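You operate a simulated robot arm through the tools that you are given. There is no shell and no other tool. Be economical: measure what you need, move in short steps, check, and stop when the job is done.

Carry out the task below with a simulated robot arm. There is one attempt and no reset: what you move stays moved.

Task
Zero the height gauge on the silver setting block.
Fine: block down in the orange nest, lug on the side of the yellow knob; plunger down first, then the white button; the carriage ends at the loading mark.

The check looks at the end state, three seconds after you hand in, the way a careful person would. Anything else that was tipped, shoved, dropped, spilled or broken makes it a failure.

Robot
A 6-joint arm with a two-finger parallel gripper, fixed in place. Base frame: the origin is at the foot of the arm, x ahead of it, y to its left, z up; the work surface is at about z = 860. Units: mm, rad, N and s.
With the tool pointing down near the work surface it reaches from about 240 to 640 mm from the base axis. Its first joint turns from -1.152 to 1.152 rad. Payload 2.7 kg.
The tool frame sits at the grasp point between the pads (the TCP): z along the fingers, y along the line on which they close. The tips reach 23 mm beyond it. The gripper opens to 94 mm. The fingers are 38 mm wide and 10 mm thick; the gripper's body (54 by 96 mm) begins 39 mm behind the TCP.
Orientation is that of the tool frame in the base frame, as a unit quaternion [w, x, y, z]. With the fingers straight down and closing along the base's y, the tool's x points along the base's -x, its y along +y and its z along -z.

Tools
- The arm moves only by the tool drive_tool. Its argument "rows" is a list of rows, each a list of 2 entries, a list of its own where there are three numbers: the shift along the base's x, y, z in mm, then the turn, a rotation vector about the base's x, y, z in rad. In form: [[[dx, dy, dz], [rx, ry, rz]], ...]. A call has 1 to 20 rows; each row shifts and turns the commanded pose from where the row before left it. "claw" is the gripper command, from -1 (fully open) to 1 (shut), values between in proportion, set as the call begins (left out, the last holds). A row lasts 0.2 s, in which the tool goes at most 50 mm and 0.15 rad; a call with a longer step from one row to the next is refused whole, and so is a gripper value outside its range. Where a pose cannot be reached the arm comes as near as it can. A force on the tool above 90 N (or 10 N above the force at the start of the call, whichever is more), or a blocked arm, ends the call early, and 0.2 s more pass. The fingers move at their own pace (about 45 mm/s each) and stop on an object; they squeeze with about 42 N. The grip force told is the motor's: it shows also when the fingers shut on nothing. Time passes only in rows, and 0.2 s behind the last, so rows that do not move let the fingers close. It gives the time, the measured TCP pose, the force on the tool (base axes), the opening and the grip force at its end, in the units of the frame above (readings bear some noise), and new pictures: "show" is both (left out), scene, wrist or none.
- Cameras (640 x 400 px; columns grow to the right, rows downward): "scene" is fixed at [49.2, -418, 1424]; the picture's right is [0.91, -0.41, 0.00], its down [-0.18, -0.40, -0.90] and it looks along [0.37, 0.82, -0.44] (base axes); focal length 351 px, centre (320, 200). "wrist" rides on the gripper at [87, 16, -74] in the tool frame; the picture's right is [-0.18, 0.98, 0.00], its down [-0.58, -0.11, -0.81] and it looks along [-0.79, -0.15, 0.59] (tool axes); focal length 243 px, centre (320, 200). There is no depth. A picture from a camera that has moved, and an enlarged one, comes with that camera's place and axes in the base frame and with its lens. The place of the scene camera against the robot may be out by one fixed shift of up to 18 mm in any direction.
- inspect(camera, box): a new picture of the part [left, top, right, bottom] of that camera's present view, enlarged. It takes no simulated time.
- close_job(): hands the job in; it is judged then, once.

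Go step by step. Nothing tells you positions but the pictures and the camera data: compare them with the known pose of the tool, close in by small moves and look again before you grip or let go. The budget is 120 turns and 170 pictures, counting those below and the enlarged ones. Unless the task says otherwise, let go and move clear before handing in, and close with one line.

The tools are called after "Emit:" by a JSON object that holds its "fn" and its "kwargs". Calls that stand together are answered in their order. drive_tool: Moves the arm, as the interface text tells. Its arguments: {"type":"object","properties":{"rows":{"type":"array"},"claw":{"type":"number"},"show":{"type":"string","enum":["both","scene","wrist","none"]}},"required":["rows"]} The other tools are called the same way: inspect (camera, box) takes an enlarged picture of a part of a camera's view; close_job () hands the job in.

At the start:

```text
time: 0.0
tcp_pos: [349.2, 81.2, 1290.8]
tool_rot: [0.001, 0.0, 1.0, -0.001]
ft_force: [-0.5, 0.3, 0.4]
opening: 94.2
finger_force: 0.2
```

scene: 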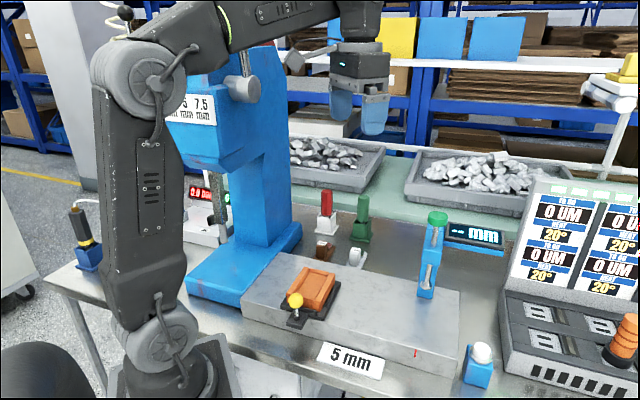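
wrist: 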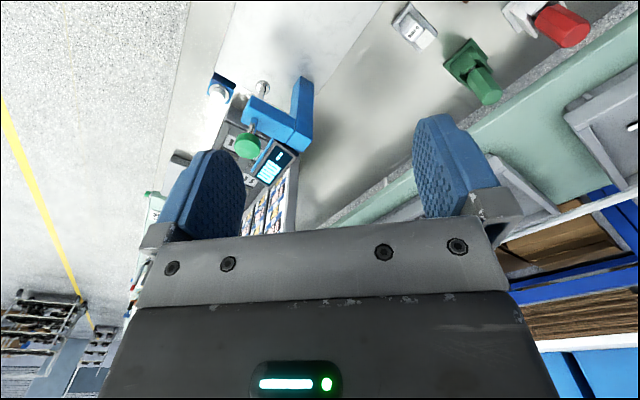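

I see a grey granite table with an orange nest and a yellow knob, a blue gauge column with a green top, a white button on a blue box, and several small blocks. I'll enlarge the views to identify everything.

Emit:
{"fn": "inspect", "kwargs": {"camera": "scene", "box": [240, 230, 400, 330]}}

Emit:
{"fn": "inspect", "kwargs": {"camera": "scene", "box": [360, 190, 520, 390]}}

Emit:
{"fn": "inspect", "kwargs": {"camera": "scene", "box": [290, 170, 400, 280]}}

Emit:
{"fn": "inspect", "kwargs": {"camera": "wrist", "box": [130, 0, 450, 240]}}

```text
4.00 times, centred on (320, 280) of scene
camera zoom: at [49.2, -418.0, 1424.0], right [0.91, -0.41, 0.0], down [-0.18, -0.4, -0.9], along [0.37, 0.82, -0.44], focal length 1406 px, centre (320, -120)
```

zoom: 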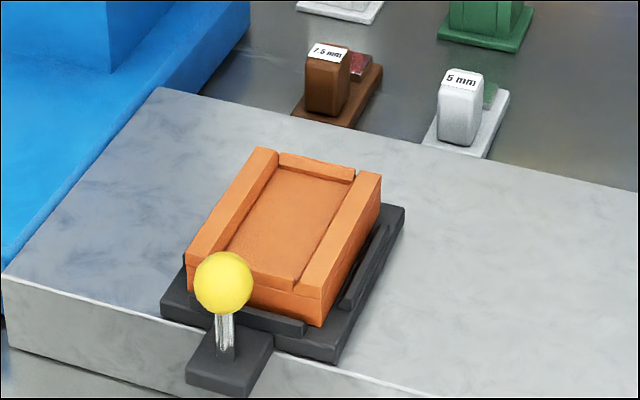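

```text
2.00 times, centred on (440, 290) of scene
camera zoom: at [49.2, -418.0, 1424.0], right [0.91, -0.41, 0.0], down [-0.18, -0.4, -0.9], along [0.37, 0.82, -0.44], focal length 703 px, centre (80, 20)
```

zoom: 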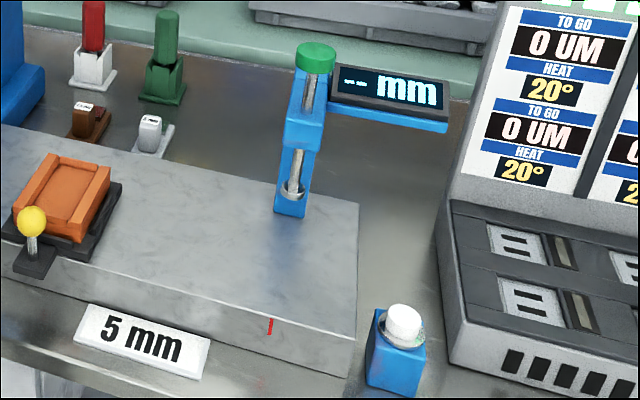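

```text
3.64 times, centred on (345, 225) of scene
camera zoom: at [49.2, -418.0, 1424.0], right [0.91, -0.41, 0.0], down [-0.18, -0.4, -0.9], along [0.37, 0.82, -0.44], focal length 1278 px, centre (229, 109)
```

zoom: 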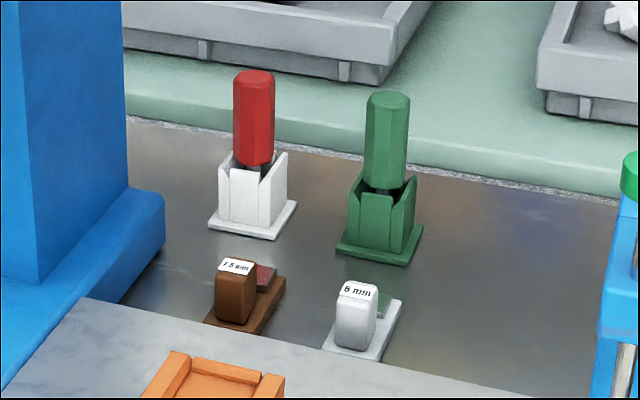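

```text
1.67 times, centred on (290, 120) of wrist
camera zoom: at [263.1, 97.8, 1367.3], right [0.18, 0.98, 0.0], down [0.58, -0.11, 0.81], along [0.79, -0.15, -0.59], focal length 404 px, centre (370, 333)
```

zoom: 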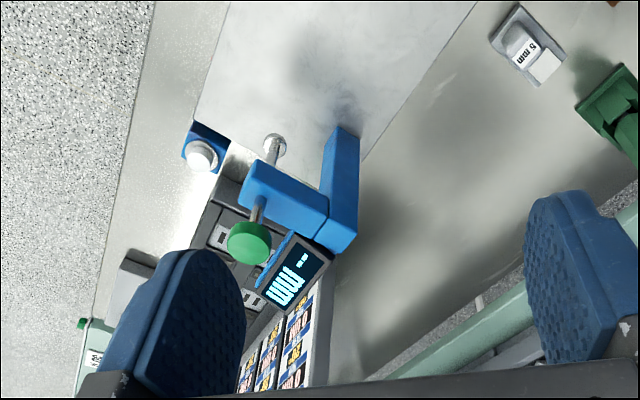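

The granite appears to lie at about 45° to the base, with the nest near (290,150) and the silver 5 mm block near (450,240). I'll move in for a closer look at the block.

Emit:
{"fn": "drive_tool", "kwargs": {"rows": [[[0, 30, -40], [0, 0, 0]], [[0, 30, -40], [0, 0, 0]], [[0, 30, -40], [0, 0, 0]], [[0, 30, -40], [0, 0, 0]], [[0, 0, 0], [0, 0, 0]]], "show": "wrist"}}

Emit:
{"fn": "inspect", "kwargs": {"camera": "wrist", "box": [200, 0, 520, 200]}}

```text
time: 1.2
tcp_pos: [349.0, 203.8, 1130.6]
tool_rot: [0.001, 0.0, 1.0, 0.0]
ft_force: [-0.1, 0.1, 1.7]
opening: 93.9
finger_force: 0.0
camera wrist: at [263.1, 219.7, 1205.9], right [0.18, 0.98, 0.0], down [0.58, -0.11, 0.81], along [0.79, -0.15, -0.59], focal length 243 px, centre (320, 200)
```

wrist: 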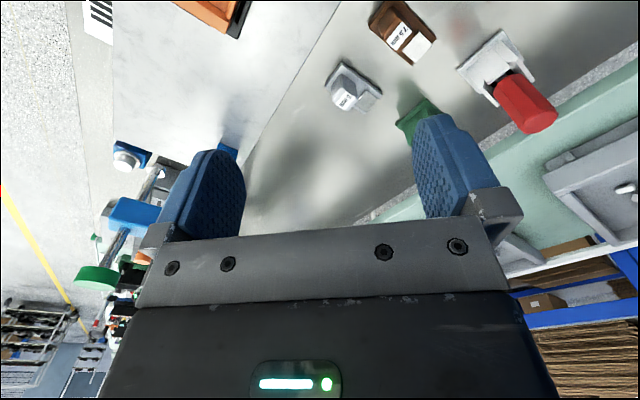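

```text
2.00 times, centred on (360, 100) of wrist
camera zoom: at [263.1, 219.7, 1205.9], right [0.18, 0.98, 0.0], down [0.58, -0.11, 0.81], along [0.79, -0.15, -0.59], focal length 485 px, centre (240, 400)
```

zoom: 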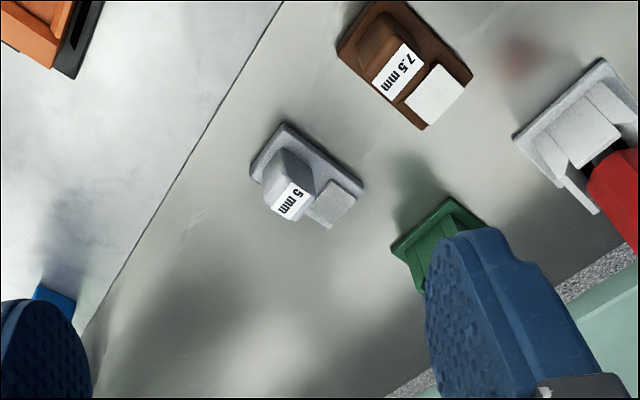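

The silver block is a plate with a labelled post and a polished pad, at about (455,235) and turned 45°. I'll yaw the tool 45° and go closer to find the lug.

Emit:
{"fn": "drive_tool", "kwargs": {"rows": [[[8, -2, -27], [0, 0, 0.1309]], [[8, -2, -27], [0, 0, 0.1309]], [[8, -2, -27], [0, 0, 0.1309]], [[8, -2, -27], [0, 0, 0.1309]], [[8, -2, -27], [0, 0, 0.1309]], [[8, -2, -27], [0, 0, 0.1309]], [[0, 0, 0], [0, 0, 0]]], "show": "wrist"}}

Emit:
{"fn": "inspect", "kwargs": {"camera": "wrist", "box": [220, 20, 420, 170]}}

Emit:
{"fn": "inspect", "kwargs": {"camera": "scene", "box": [320, 230, 400, 280]}}

```text
time: 2.8
tcp_pos: [397.7, 190.0, 970.6]
tool_rot: [0.0, -0.383, 0.924, 0.0]
ft_force: [1.0, -0.3, -0.1]
opening: 94.1
finger_force: 0.1
camera wrist: at [325.0, 139.8, 1045.1], right [-0.57, 0.82, 0.0], down [0.49, 0.33, 0.81], along [0.66, 0.46, -0.59], focal length 243 px, centre (320, 200)
```

wrist: 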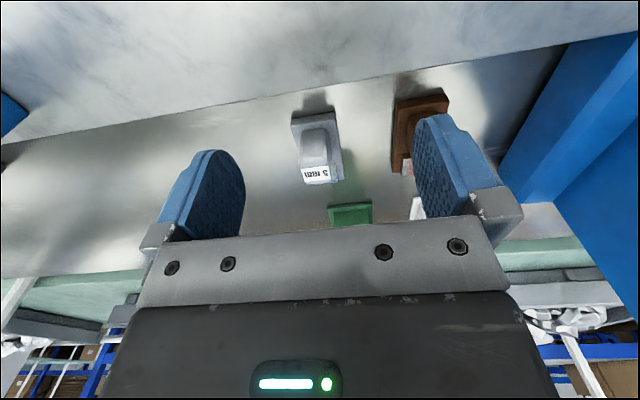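

```text
2.67 times, centred on (320, 95) of wrist
camera zoom: at [325.0, 139.8, 1045.1], right [-0.57, 0.82, 0.0], down [0.49, 0.33, 0.81], along [0.66, 0.46, -0.59], focal length 647 px, centre (320, 480)
```

zoom: 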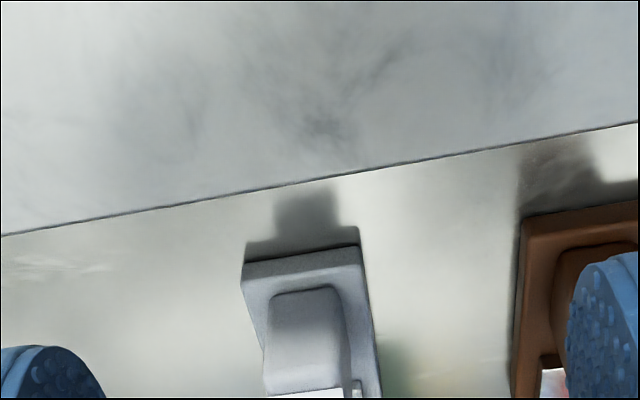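

```text
8.00 times, centred on (360, 255) of scene
camera zoom: at [49.2, -418.0, 1424.0], right [0.91, -0.41, 0.0], down [-0.18, -0.4, -0.9], along [0.37, 0.82, -0.44], focal length 2811 px, centre (0, -240)
```

zoom: 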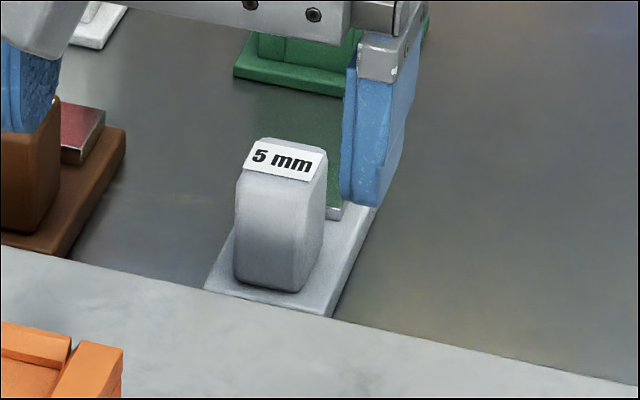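

The block's tall post looks like the lug or handle, with the pad behind it. Now I'll tilt the tool to look down on the nest and knob.

Emit:
{"fn": "drive_tool", "kwargs": {"rows": [[[0, 0, 40], [0, 0, 0]], [[-26, -12, 20], [-0.0684, 0.0984, 0]], [[-26, -12, 10], [-0.0684, 0.0984, 0]], [[-26, -12, 0], [-0.0684, 0.0984, 0]], [[-26, -12, 0], [-0.0684, 0.0984, 0]], [[-24, -12, 0], [-0.0684, 0.0984, 0]], [[0, 0, 0], [0, 0, 0]]], "show": "both"}}

Emit:
{"fn": "inspect", "kwargs": {"camera": "wrist", "box": [160, 0, 480, 200]}}

```text
time: 4.4
tcp_pos: [269.6, 129.8, 1041.2]
tool_rot: [-0.289, -0.366, 0.883, -0.063]
ft_force: [-0.1, -1.1, 0.8]
opening: 93.8
finger_force: 0.1
camera wrist: at [244.1, 112.4, 1152.3], right [-0.57, 0.82, 0.0], down [0.78, 0.53, 0.33], along [0.27, 0.18, -0.94], focal length 243 px, centre (320, 200)
```

scene: 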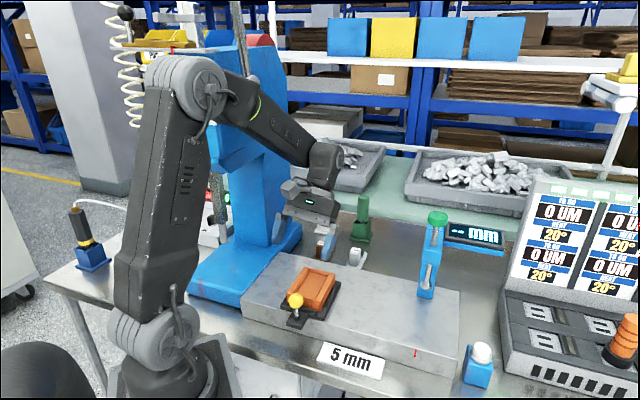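
wrist: 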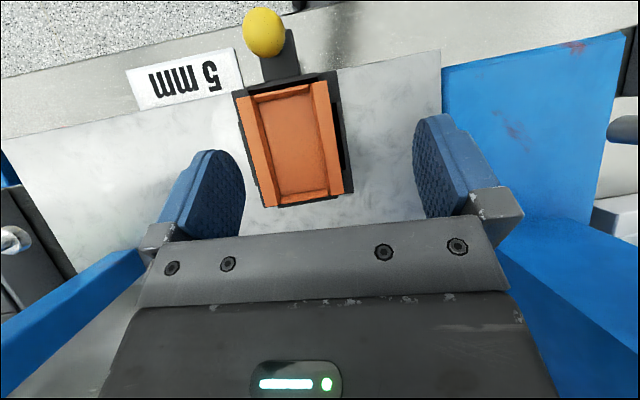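

```text
2.00 times, centred on (320, 100) of wrist
camera zoom: at [244.1, 112.4, 1152.3], right [-0.57, 0.82, 0.0], down [0.78, 0.53, 0.33], along [0.27, 0.18, -0.94], focal length 485 px, centre (320, 400)
```

zoom: 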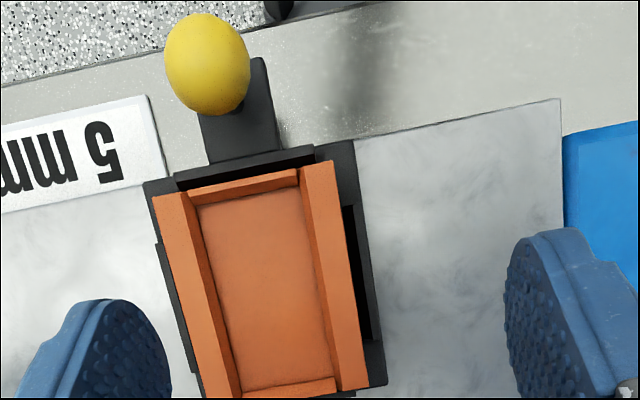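

The nest is a plain rectangular pocket, so the block goes in with the post toward the knob, as it already sits. I still need to find the loading mark, so I'll zoom in on the front edge.

Emit:
{"fn": "inspect", "kwargs": {"camera": "scene", "box": [230, 270, 350, 345]}}

Emit:
{"fn": "inspect", "kwargs": {"camera": "scene", "box": [380, 310, 460, 385]}}

Emit:
{"fn": "inspect", "kwargs": {"camera": "wrist", "box": [200, 50, 360, 150]}}

```text
5.33 times, centred on (290, 308) of scene
camera zoom: at [49.2, -418.0, 1424.0], right [0.91, -0.41, 0.0], down [-0.18, -0.4, -0.9], along [0.37, 0.82, -0.44], focal length 1874 px, centre (480, -373)
```

zoom: 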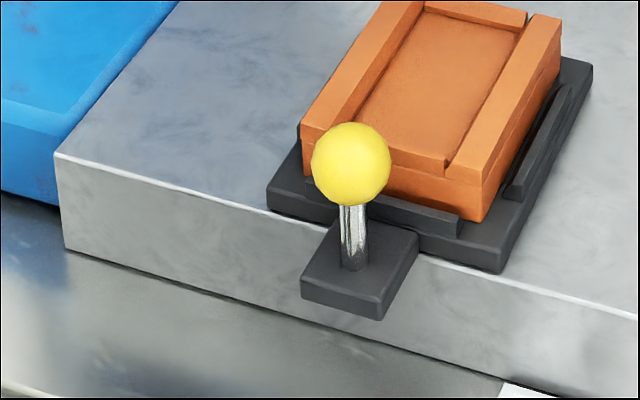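

```text
5.33 times, centred on (420, 348) of scene
camera zoom: at [49.2, -418.0, 1424.0], right [0.91, -0.41, 0.0], down [-0.18, -0.4, -0.9], along [0.37, 0.82, -0.44], focal length 1874 px, centre (-213, -587)
```

zoom: 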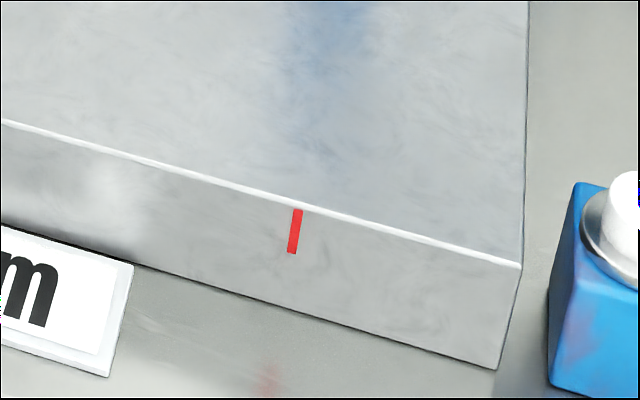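

```text
4.00 times, centred on (280, 100) of wrist
camera zoom: at [244.1, 112.4, 1152.3], right [-0.57, 0.82, 0.0], down [0.78, 0.53, 0.33], along [0.27, 0.18, -0.94], focal length 970 px, centre (480, 600)
```

zoom: 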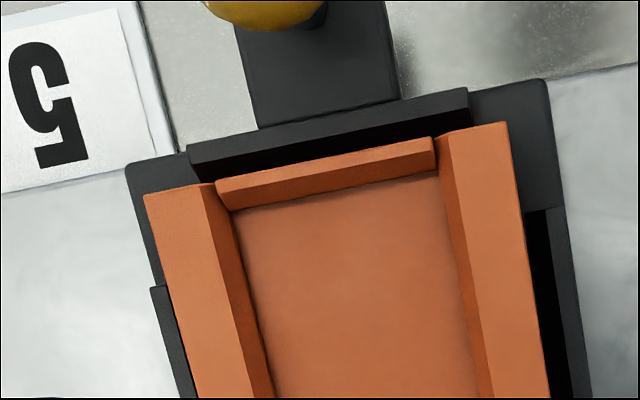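

No other mark is visible, so the carriage probably covers the loading mark at its present place, and I'll check that after moving it. Now a tilted top view of the block before gripping.

Emit:
{"fn": "drive_tool", "kwargs": {"rows": [[[38, 19, 0], [0, 0, 0]], [[38, 19, -10], [0, 0, 0]], [[37, 19, -16], [0, 0, 0]], [[37, 20, -16], [0, 0, 0]], [[0, 0, 0], [0, 0, 0]]], "show": "wrist"}}

Emit:
{"fn": "inspect", "kwargs": {"camera": "wrist", "box": [240, 50, 400, 150]}}

```text
time: 5.6
tcp_pos: [419.6, 206.6, 998.2]
tool_rot: [-0.288, -0.366, 0.883, -0.063]
ft_force: [-0.3, -1.0, -0.4]
opening: 93.8
finger_force: 0.0
camera wrist: at [394.4, 190.7, 1109.6], right [-0.57, 0.82, 0.0], down [0.78, 0.53, 0.33], along [0.28, 0.18, -0.94], focal length 243 px, centre (320, 200)
```

wrist: 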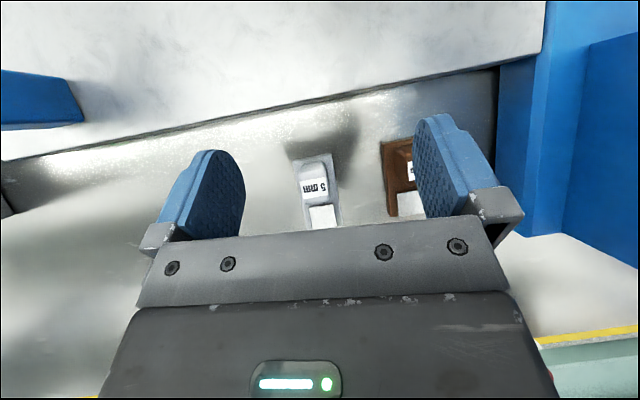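

```text
4.00 times, centred on (320, 100) of wrist
camera zoom: at [394.4, 190.7, 1109.6], right [-0.57, 0.82, 0.0], down [0.78, 0.53, 0.33], along [0.28, 0.18, -0.94], focal length 970 px, centre (320, 600)
```

zoom: 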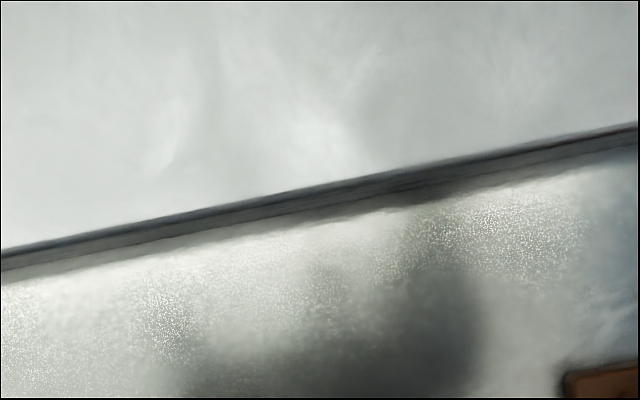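

Emit:
{"fn": "inspect", "kwargs": {"camera": "wrist", "box": [260, 145, 388, 225]}}

```text
5.00 times, centred on (324, 185) of wrist
camera zoom: at [394.4, 190.7, 1109.6], right [-0.57, 0.82, 0.0], down [0.78, 0.53, 0.33], along [0.28, 0.18, -0.94], focal length 1213 px, centre (300, 275)
```

zoom: 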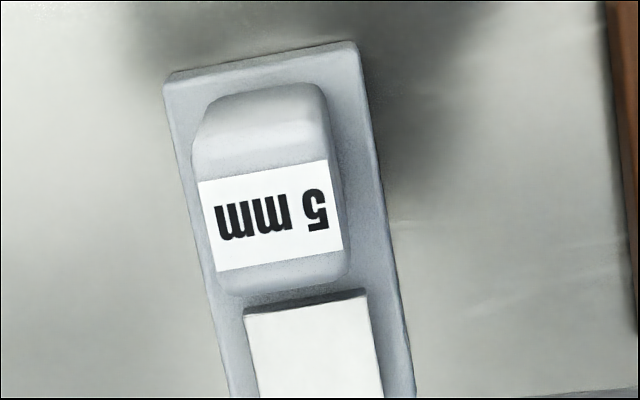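

The post centre is at about (446.5,220), about 25 mm wide, and the plate lies at 45°. I'll straighten the tool above it with the opening reduced to about 60.

Emit:
{"fn": "drive_tool", "kwargs": {"rows": [[[5, 3, 10], [0.0684, -0.0984, 0]], [[5, 3, 0], [0.0684, -0.0984, 0]], [[5, 3, 0], [0.0684, -0.0984, 0]], [[6, 2, 0], [0.0684, -0.0984, 0]], [[6, 2.4, 0], [0.0684, -0.0984, 0]], [[0, 0, -30], [0, 0, 0]], [[0, 0, 0], [0, 0, 0]]], "claw": -0.28, "show": "both"}}

Emit:
{"fn": "inspect", "kwargs": {"camera": "scene", "box": [310, 200, 406, 260]}}

```text
time: 7.2
tcp_pos: [445.7, 219.4, 978.6]
tool_rot: [0.001, -0.383, 0.924, 0.001]
ft_force: [-0.1, 0.7, -0.2]
opening: 60.2
finger_force: 0.1
camera wrist: at [373.7, 169.9, 1053.7], right [-0.56, 0.83, 0.0], down [0.49, 0.33, 0.81], along [0.67, 0.46, -0.59], focal length 243 px, centre (320, 200)
```

scene: 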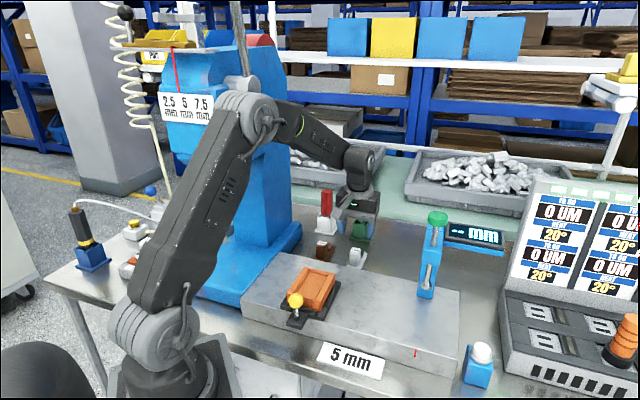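
wrist: 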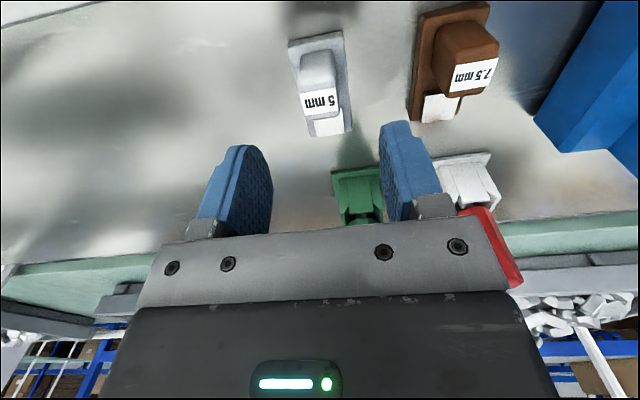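

```text
6.67 times, centred on (358, 230) of scene
camera zoom: at [49.2, -418.0, 1424.0], right [0.91, -0.41, 0.0], down [-0.18, -0.4, -0.9], along [0.37, 0.82, -0.44], focal length 2342 px, centre (67, 0)
```

zoom: 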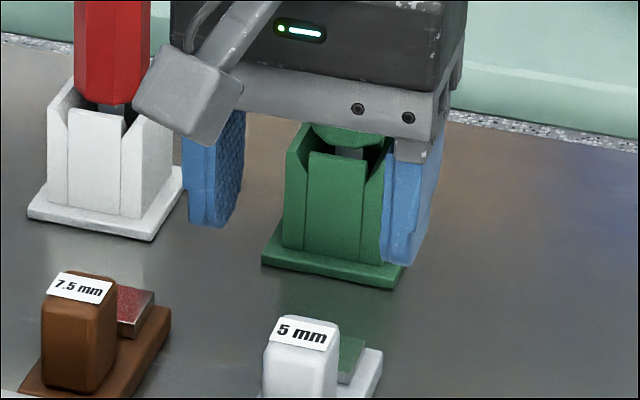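

The tool is over the post, since the label projects to (445,219.5). I'll descend to grip height.

Emit:
{"fn": "drive_tool", "kwargs": {"rows": [[[0.5, 0.5, -25], [0, 0, 0]], [[0, 0, -25], [0, 0, 0]], [[0, 0, -19], [0, 0, 0]], [[0, 0, 0], [0, 0, 0]]], "show": "both"}}

Emit:
{"fn": "inspect", "kwargs": {"camera": "scene", "box": [318, 220, 414, 280]}}

```text
time: 8.2
tcp_pos: [445.8, 220.8, 910.1]
tool_rot: [0.0, -0.382, 0.924, 0.0]
ft_force: [0.3, 0.1, -0.3]
opening: 60.2
finger_force: 0.0
camera wrist: at [374.3, 170.9, 984.1], right [-0.56, 0.83, 0.0], down [0.49, 0.33, 0.81], along [0.67, 0.46, -0.59], focal length 243 px, centre (320, 200)
```

scene: 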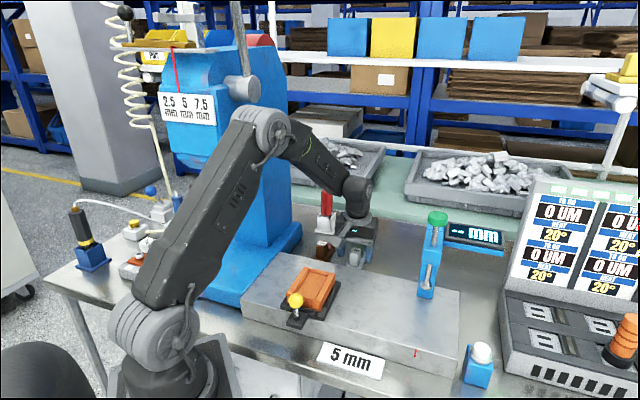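
wrist: 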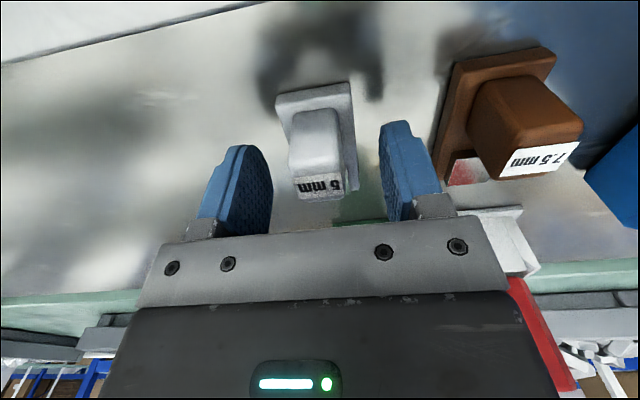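

```text
6.67 times, centred on (366, 250) of scene
camera zoom: at [49.2, -418.0, 1424.0], right [0.91, -0.41, 0.0], down [-0.18, -0.4, -0.9], along [0.37, 0.82, -0.44], focal length 2342 px, centre (13, -133)
```

zoom: 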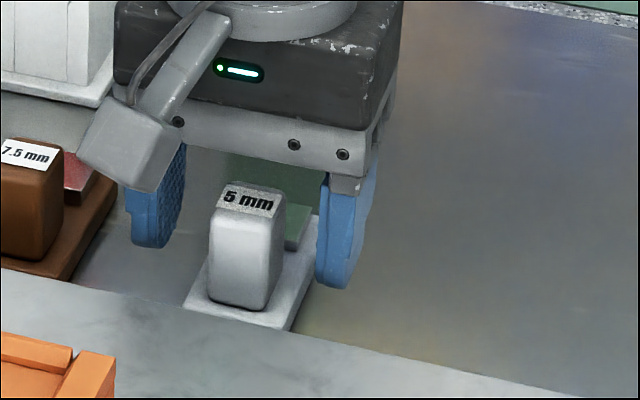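

The label lines up with the TCP projection, so I'll close the gripper.

Emit:
{"fn": "drive_tool", "kwargs": {"rows": [[[0, 0, 0], [0, 0, 0]], [[0, 0, 0], [0, 0, 0]], [[0, 0, 0], [0, 0, 0]], [[0, 0, 0], [0, 0, 0]]], "claw": 1, "show": "wrist"}}

```text
time: 9.2
tcp_pos: [446.6, 220.0, 909.1]
tool_rot: [0.001, -0.383, 0.924, 0.0]
ft_force: [-0.4, -0.4, -0.2]
opening: 23.7
finger_force: 42.3
camera wrist: at [374.4, 170.8, 984.3], right [-0.56, 0.83, 0.0], down [0.49, 0.33, 0.81], along [0.67, 0.46, -0.59], focal length 243 px, centre (320, 200)
```

wrist: 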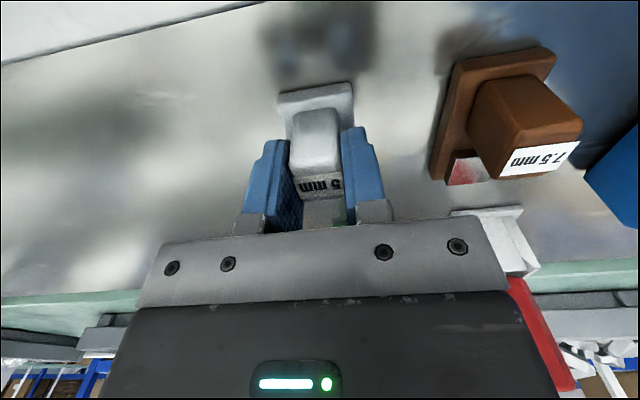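

Gripped at 23.7 mm wide. The block's base is now 49 mm below the TCP, so I'll lift.

Emit:
{"fn": "drive_tool", "kwargs": {"rows": [[[0, 0, 15], [0, 0, 0]], [[0, 0, 35], [0, 0, 0]], [[0, 0, 45], [0, 0, 0]], [[-25, -15, 25], [0, 0, 0]], [[-45, -20, 0], [0, 0, 0]], [[0, 0, 0], [0, 0, 0]]], "show": "both"}}

Emit:
{"fn": "inspect", "kwargs": {"camera": "wrist", "box": [220, 60, 420, 185]}}

Emit:
{"fn": "inspect", "kwargs": {"camera": "scene", "box": [290, 170, 386, 230]}}

```text
time: 10.6
tcp_pos: [374.6, 186.9, 1029.1]
tool_rot: [0.0, -0.382, 0.924, 0.001]
ft_force: [-0.4, 0.4, -1.6]
opening: 23.9
finger_force: 42.1
camera wrist: at [303.2, 136.5, 1103.5], right [-0.56, 0.83, 0.0], down [0.49, 0.33, 0.81], along [0.67, 0.46, -0.59], focal length 243 px, centre (320, 200)
```

scene: 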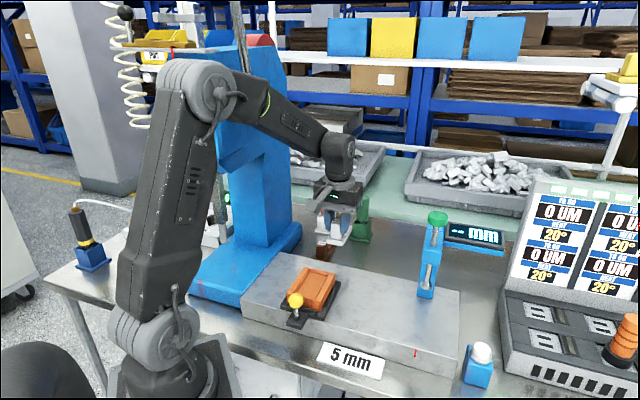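
wrist: 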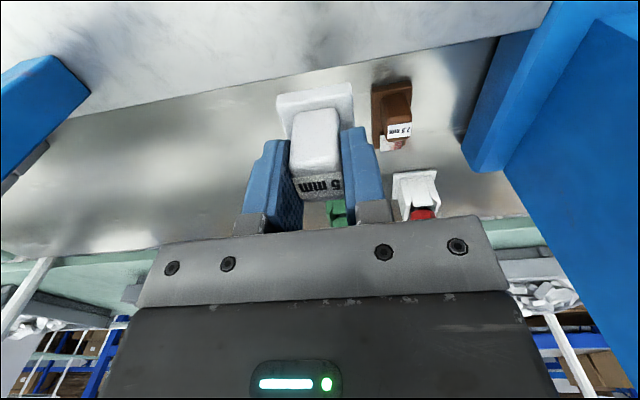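

```text
3.20 times, centred on (320, 122) of wrist
camera zoom: at [303.2, 136.5, 1103.5], right [-0.56, 0.83, 0.0], down [0.49, 0.33, 0.81], along [0.67, 0.46, -0.59], focal length 776 px, centre (320, 448)
```

zoom: 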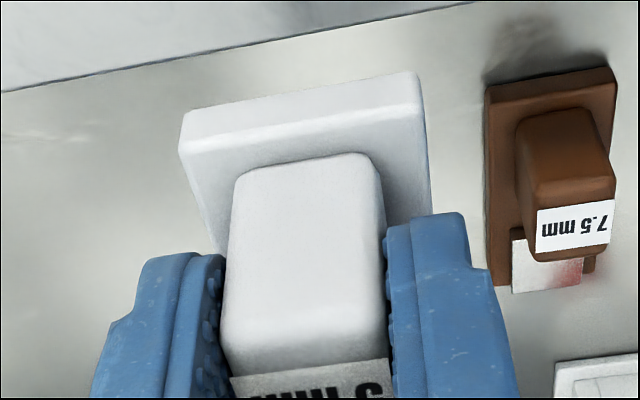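

```text
6.67 times, centred on (338, 200) of scene
camera zoom: at [49.2, -418.0, 1424.0], right [0.91, -0.41, 0.0], down [-0.18, -0.4, -0.9], along [0.37, 0.82, -0.44], focal length 2342 px, centre (200, 200)
```

zoom: 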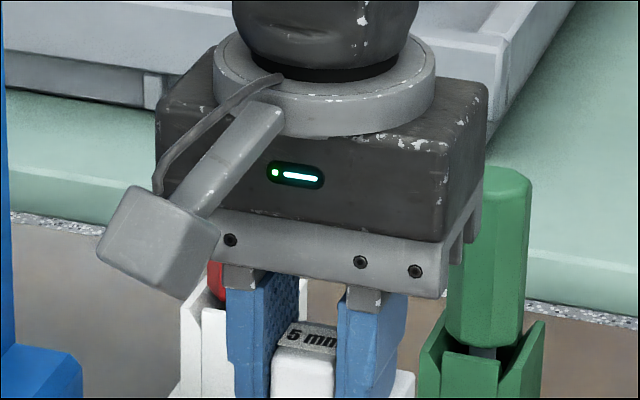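

The plate is about 39.5 × 75 mm and sits straight in the grip, with its centre 17 mm behind the TCP. I put the pocket centre near (280,108), so I'll hover the block above it and compare.

Emit:
{"fn": "drive_tool", "kwargs": {"rows": [[[-25, -22, 0], [0, 0, 0]], [[-28, -23, 0], [0, 0, 0]], [[-28, -23, -5], [0, 0, 0]], [[-26, -22.4, -10], [0, 0, 0]], [[0, 0, 0], [0, 0, 0]]], "show": "both"}}

Emit:
{"fn": "inspect", "kwargs": {"camera": "wrist", "box": [220, 20, 420, 145]}}

Emit:
{"fn": "inspect", "kwargs": {"camera": "scene", "box": [270, 250, 366, 330]}}

```text
time: 11.8
tcp_pos: [268.8, 96.8, 1013.0]
tool_rot: [0.001, -0.383, 0.924, 0.0]
ft_force: [0.2, -0.1, -1.9]
opening: 23.7
finger_force: 42.4
camera wrist: at [196.8, 45.7, 1089.0], right [-0.56, 0.83, 0.0], down [0.49, 0.33, 0.81], along [0.67, 0.46, -0.59], focal length 243 px, centre (320, 200)
```

scene: 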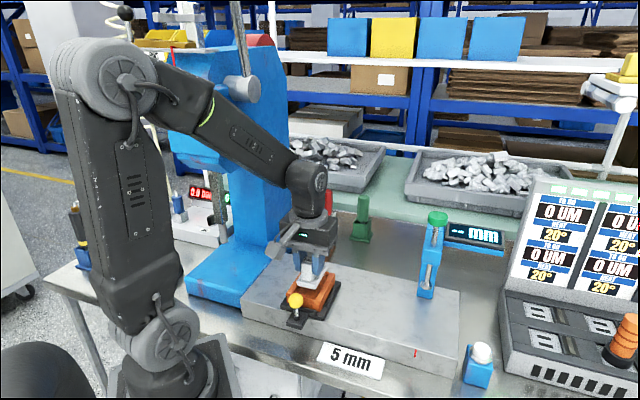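
wrist: 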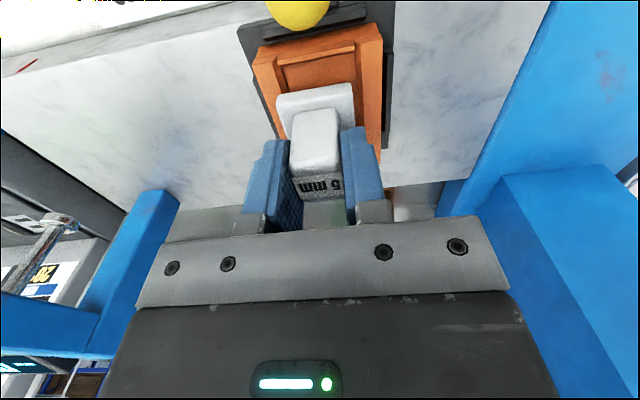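

```text
3.20 times, centred on (320, 82) of wrist
camera zoom: at [196.8, 45.7, 1089.0], right [-0.56, 0.83, 0.0], down [0.49, 0.33, 0.81], along [0.67, 0.46, -0.59], focal length 776 px, centre (320, 576)
```

zoom: 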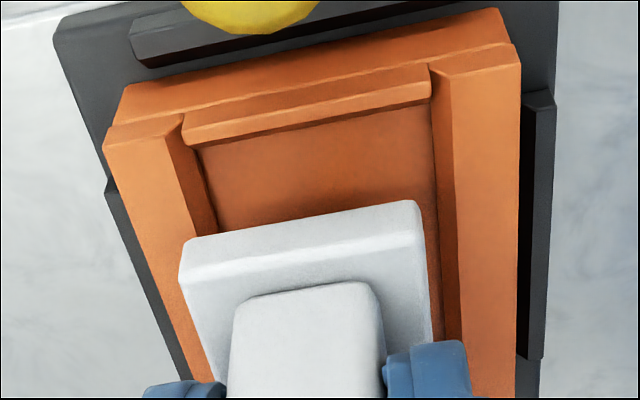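

```text
5.00 times, centred on (318, 290) of scene
camera zoom: at [49.2, -418.0, 1424.0], right [0.91, -0.41, 0.0], down [-0.18, -0.4, -0.9], along [0.37, 0.82, -0.44], focal length 1757 px, centre (330, -250)
```

zoom: 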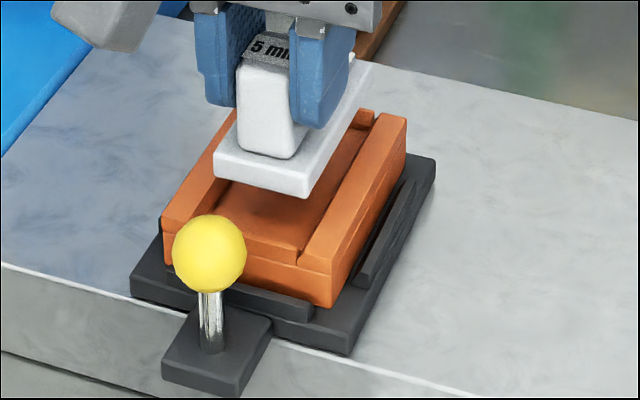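

The block looks aligned, needing about 3 mm sideways and 2 mm toward the knob. The rim is around z≈943. I'll correct, lower slightly, and look again.

Emit:
{"fn": "drive_tool", "kwargs": {"rows": [[[-3.5, 0.7, -4], [0, 0, 0]], [[0, 0, -5], [0, 0, 0]], [[0, 0, 0], [0, 0, 0]]], "show": "wrist"}}

Emit:
{"fn": "inspect", "kwargs": {"camera": "wrist", "box": [240, 20, 400, 120]}}

Emit:
{"fn": "inspect", "kwargs": {"camera": "scene", "box": [280, 250, 360, 310]}}

```text
time: 12.6
tcp_pos: [264.3, 96.7, 1004.9]
tool_rot: [0.0, -0.382, 0.924, 0.0]
ft_force: [0.7, 0.6, -2.2]
opening: 23.7
finger_force: 41.9
camera wrist: at [193.9, 46.3, 1080.1], right [-0.56, 0.83, 0.0], down [0.49, 0.33, 0.81], along [0.67, 0.46, -0.59], focal length 243 px, centre (320, 200)
```

wrist: 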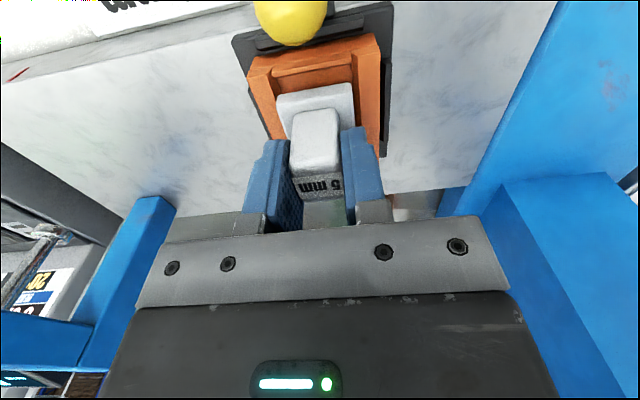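

```text
4.00 times, centred on (320, 70) of wrist
camera zoom: at [193.9, 46.3, 1080.1], right [-0.56, 0.83, 0.0], down [0.49, 0.33, 0.81], along [0.67, 0.46, -0.59], focal length 970 px, centre (320, 720)
```

zoom: 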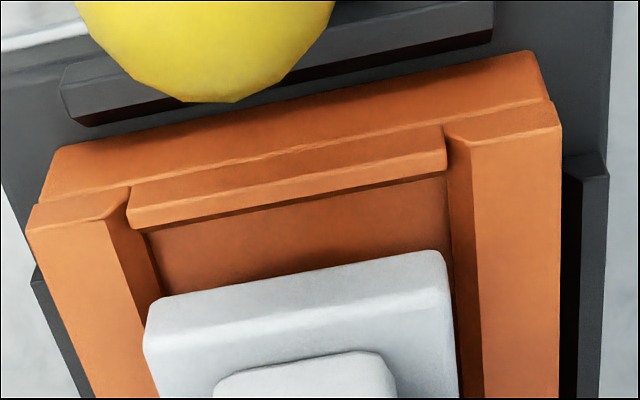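

```text
6.67 times, centred on (320, 280) of scene
camera zoom: at [49.2, -418.0, 1424.0], right [0.91, -0.41, 0.0], down [-0.18, -0.4, -0.9], along [0.37, 0.82, -0.44], focal length 2342 px, centre (320, -333)
```

zoom: 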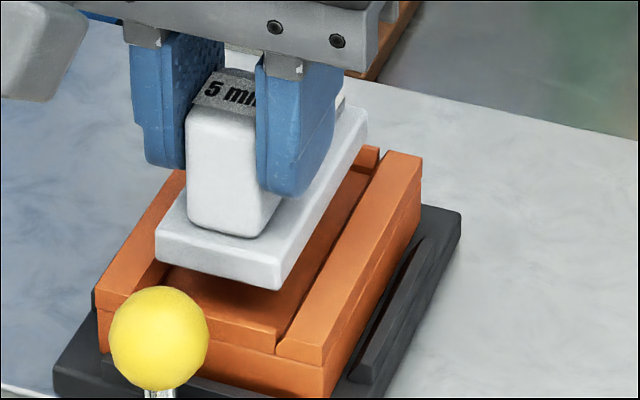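

The block now looks centred laterally within about 1 mm, with about 3 mm of clearance at the front. I'll lower gently.

Emit:
{"fn": "drive_tool", "kwargs": {"rows": [[[0, 0, -4], [0, 0, 0]], [[0, 0, -4], [0, 0, 0]], [[0, 0, -3], [0, 0, 0]], [[0, 0, 0], [0, 0, 0]]], "show": "wrist"}}

Emit:
{"fn": "inspect", "kwargs": {"camera": "wrist", "box": [240, 20, 400, 120]}}

Emit:
{"fn": "inspect", "kwargs": {"camera": "scene", "box": [280, 250, 360, 310]}}

```text
time: 13.6
tcp_pos: [266.7, 95.7, 994.9]
tool_rot: [0.0, -0.382, 0.924, 0.0]
ft_force: [-0.1, -0.4, -1.2]
opening: 23.6
finger_force: 42.0
camera wrist: at [193.8, 46.1, 1069.2], right [-0.56, 0.83, 0.0], down [0.49, 0.33, 0.81], along [0.67, 0.46, -0.59], focal length 243 px, centre (320, 200)
```

wrist: 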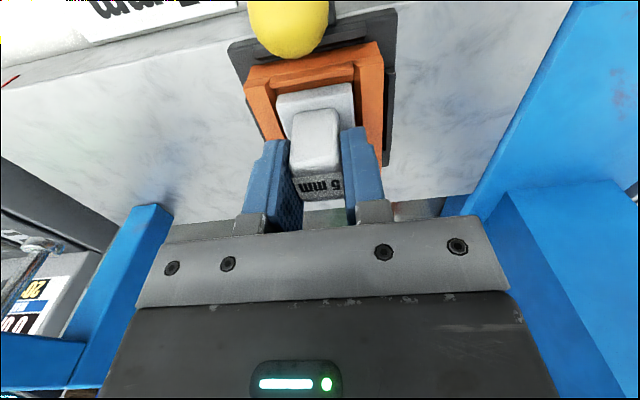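

```text
4.00 times, centred on (320, 70) of wrist
camera zoom: at [193.8, 46.1, 1069.2], right [-0.56, 0.83, 0.0], down [0.49, 0.33, 0.81], along [0.67, 0.46, -0.59], focal length 970 px, centre (320, 720)
```

zoom: 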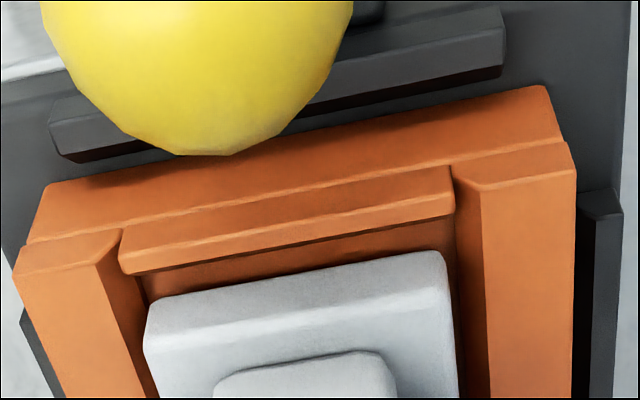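

```text
6.67 times, centred on (320, 280) of scene
camera zoom: at [49.2, -418.0, 1424.0], right [0.91, -0.41, 0.0], down [-0.18, -0.4, -0.9], along [0.37, 0.82, -0.44], focal length 2342 px, centre (320, -333)
```

zoom: 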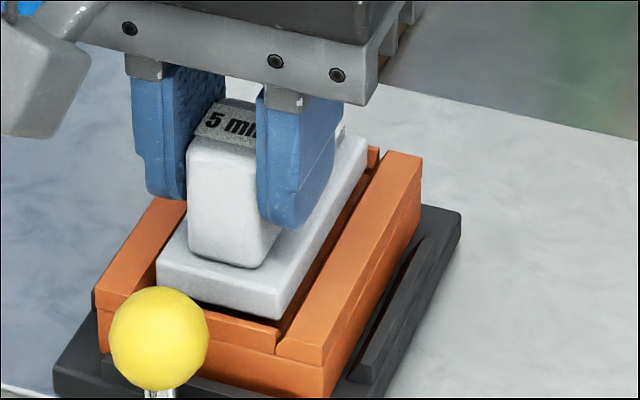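

Clearance looks even on both sides, so I'll continue down until contact.

Emit:
{"fn": "drive_tool", "kwargs": {"rows": [[[0, 0, -2], [0, 0, 0]], [[0, 0, -2], [0, 0, 0]], [[0, 0, -2], [0, 0, 0]], [[0, 0, -2], [0, 0, 0]], [[0, 0, 0], [0, 0, 0]]], "show": "wrist"}}

Emit:
{"fn": "inspect", "kwargs": {"camera": "wrist", "box": [240, 20, 400, 120]}}

Emit:
{"fn": "inspect", "kwargs": {"camera": "scene", "box": [280, 250, 360, 310]}}

```text
time: 14.8
tcp_pos: [266.7, 95.4, 988.5]
tool_rot: [0.003, -0.384, 0.923, 0.001]
ft_force: [-4.4, -5.0, 39.2]
opening: 23.9
finger_force: 41.7
camera wrist: at [194.6, 46.1, 1062.2], right [-0.57, 0.82, 0.0], down [0.48, 0.33, 0.81], along [0.67, 0.46, -0.59], focal length 243 px, centre (320, 200)
```

wrist: 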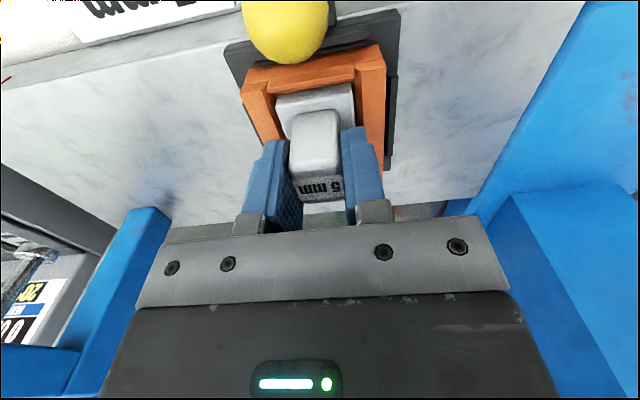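

```text
4.00 times, centred on (320, 70) of wrist
camera zoom: at [194.6, 46.1, 1062.2], right [-0.57, 0.82, 0.0], down [0.48, 0.33, 0.81], along [0.67, 0.46, -0.59], focal length 970 px, centre (320, 720)
```

zoom: 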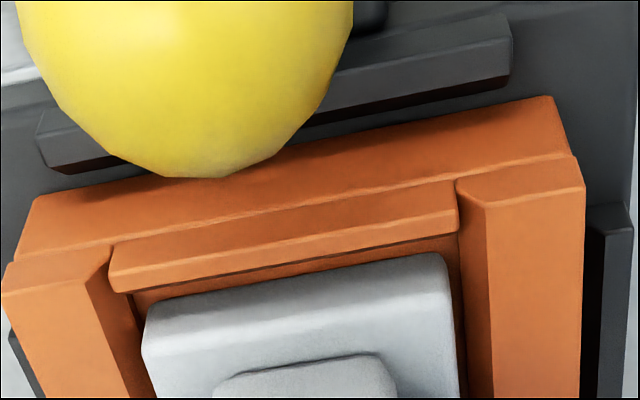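

```text
6.67 times, centred on (320, 280) of scene
camera zoom: at [48.8, -418.2, 1424.0], right [0.91, -0.41, 0.0], down [-0.18, -0.4, -0.9], along [0.37, 0.82, -0.44], focal length 2342 px, centre (320, -333)
```

zoom: 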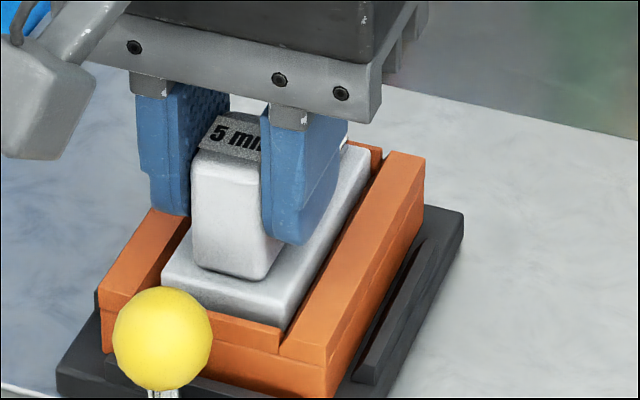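

I have contact at 39 N with the base at z≈939.5. I need to tell whether the plate is on the floor or caught on a wall.

Emit:
{"fn": "inspect", "kwargs": {"camera": "scene", "box": [300, 258, 348, 288]}}

Emit:
{"fn": "inspect", "kwargs": {"camera": "scene", "box": [294, 272, 342, 302]}}

Emit:
{"fn": "inspect", "kwargs": {"camera": "wrist", "box": [300, 70, 400, 140]}}

```text
13.33 times, centred on (324, 273) of scene
camera zoom: at [48.8, -418.2, 1424.0], right [0.91, -0.41, 0.0], down [-0.18, -0.4, -0.9], along [0.37, 0.82, -0.44], focal length 4685 px, centre (267, -773)
```

zoom: 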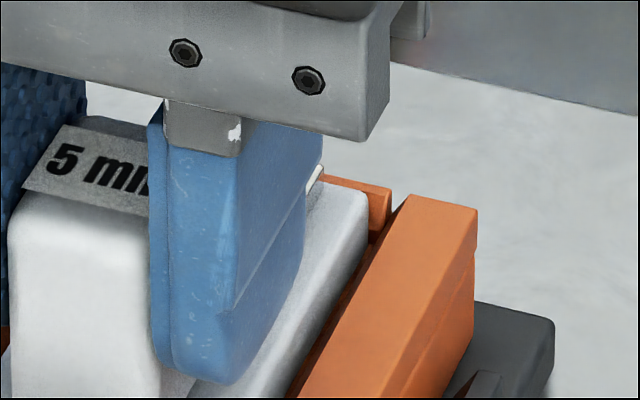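

```text
13.33 times, centred on (318, 287) of scene
camera zoom: at [48.8, -418.2, 1424.0], right [0.91, -0.41, 0.0], down [-0.18, -0.4, -0.9], along [0.37, 0.82, -0.44], focal length 4685 px, centre (347, -960)
```

zoom: 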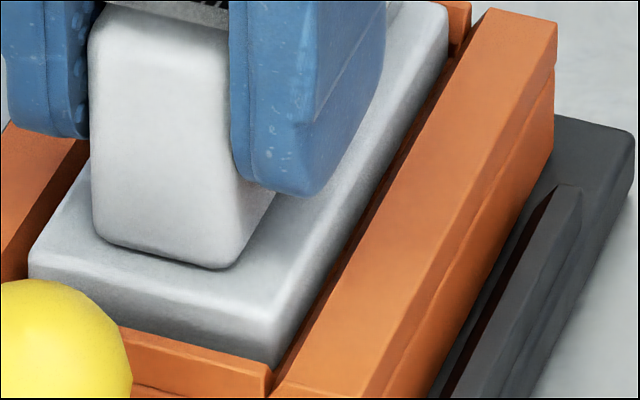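

```text
5.71 times, centred on (350, 105) of wrist
camera zoom: at [194.6, 46.1, 1062.2], right [-0.57, 0.82, 0.0], down [0.48, 0.33, 0.81], along [0.67, 0.46, -0.59], focal length 1386 px, centre (149, 743)
```

zoom: 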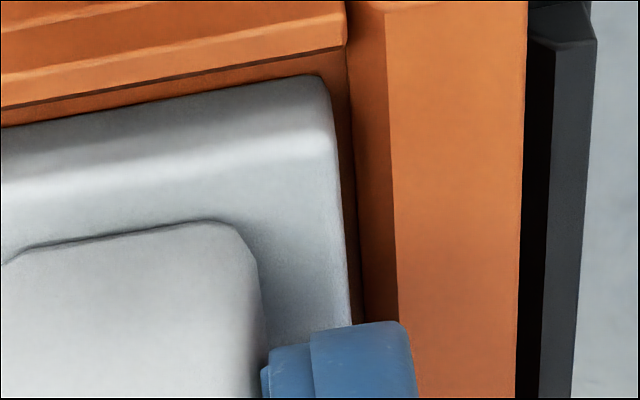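

The lead-in walls look only about 4 mm deep, which fits a plate resting on the floor. I'll ease the pressure with a small nudge and check that the height stays put before letting go.

Emit:
{"fn": "drive_tool", "kwargs": {"rows": [[[0, 0, 1], [0, 0, 0]], [[-0.7, -0.7, 0.5], [0, 0, 0]], [[0, 0, 0], [0, 0, 0]]], "show": "none"}}

```text
time: 15.6
tcp_pos: [264.5, 95.3, 987.4]
tool_rot: [0.001, -0.382, 0.924, 0.001]
ft_force: [4.1, 4.3, 12.6]
opening: 23.5
finger_force: 41.4
```

The height is unchanged at a lower force, so it's seated. I'll release and rise.

Emit:
{"fn": "drive_tool", "kwargs": {"rows": [[[0.5, 0.5, 1], [0, 0, 0]], [[0, 0, 0], [0, 0, 0]], [[0, 0, 0], [0, 0, 0]], [[0, 0, 0], [0, 0, 0]]], "claw": -0.28, "show": "none"}}

Emit:
{"fn": "drive_tool", "kwargs": {"rows": [[[0, 0, 20], [0, 0, 0]], [[0, 0, 40], [0, 0, 0]], [[0, 0, 40], [0, 0, 0]], [[0, 0, 20], [0, 0, 0]], [[0, 0, 0], [0, 0, 0]]], "show": "both"}}

Emit:
{"fn": "inspect", "kwargs": {"camera": "scene", "box": [270, 250, 366, 325]}}

Emit:
{"fn": "inspect", "kwargs": {"camera": "wrist", "box": [220, 0, 420, 125]}}

```text
time: 16.6
tcp_pos: [266.4, 96.1, 989.2]
tool_rot: [0.001, -0.383, 0.924, 0.001]
ft_force: [-0.4, 1.1, 0.2]
opening: 60.1
finger_force: 0.1
```

```text
time: 17.8
tcp_pos: [265.0, 95.4, 1109.1]
tool_rot: [0.001, -0.383, 0.924, 0.0]
ft_force: [-0.3, -0.4, -0.5]
opening: 60.1
finger_force: 0.1
camera wrist: at [193.4, 45.9, 1184.2], right [-0.56, 0.83, 0.0], down [0.49, 0.33, 0.81], along [0.67, 0.46, -0.59], focal length 243 px, centre (320, 200)
```

scene: 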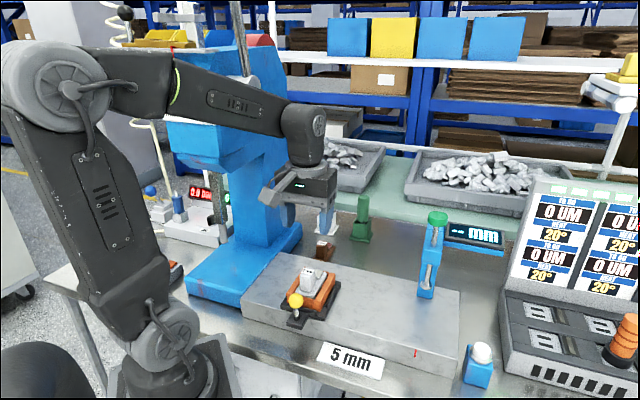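
wrist: 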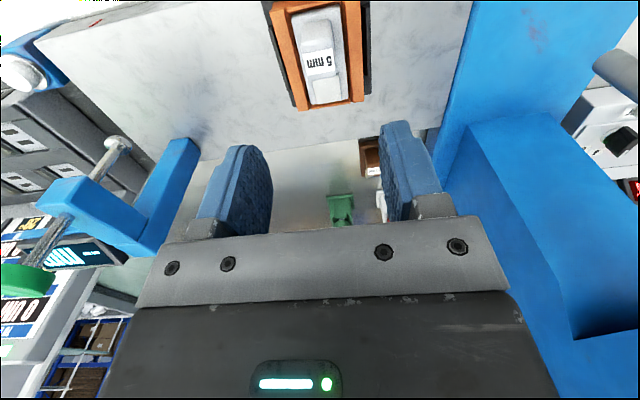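

```text
5.33 times, centred on (318, 288) of scene
camera zoom: at [49.2, -418.0, 1424.0], right [0.91, -0.41, 0.0], down [-0.18, -0.4, -0.9], along [0.37, 0.82, -0.44], focal length 1874 px, centre (331, -267)
```

zoom: 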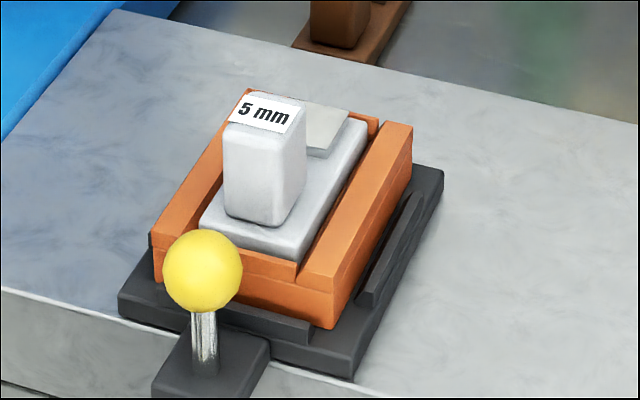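

```text
3.20 times, centred on (320, 62) of wrist
camera zoom: at [193.4, 45.9, 1184.2], right [-0.56, 0.83, 0.0], down [0.49, 0.33, 0.81], along [0.67, 0.46, -0.59], focal length 776 px, centre (320, 640)
```

zoom: 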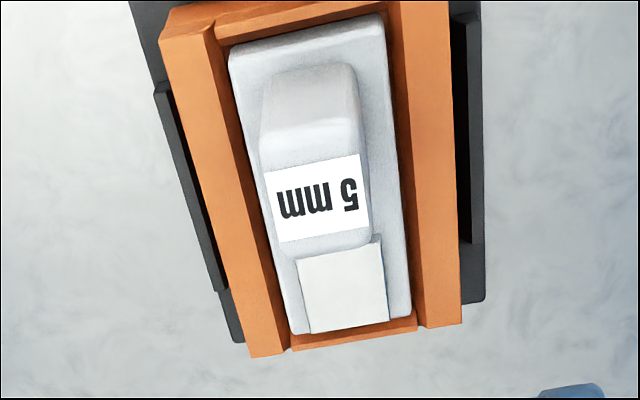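

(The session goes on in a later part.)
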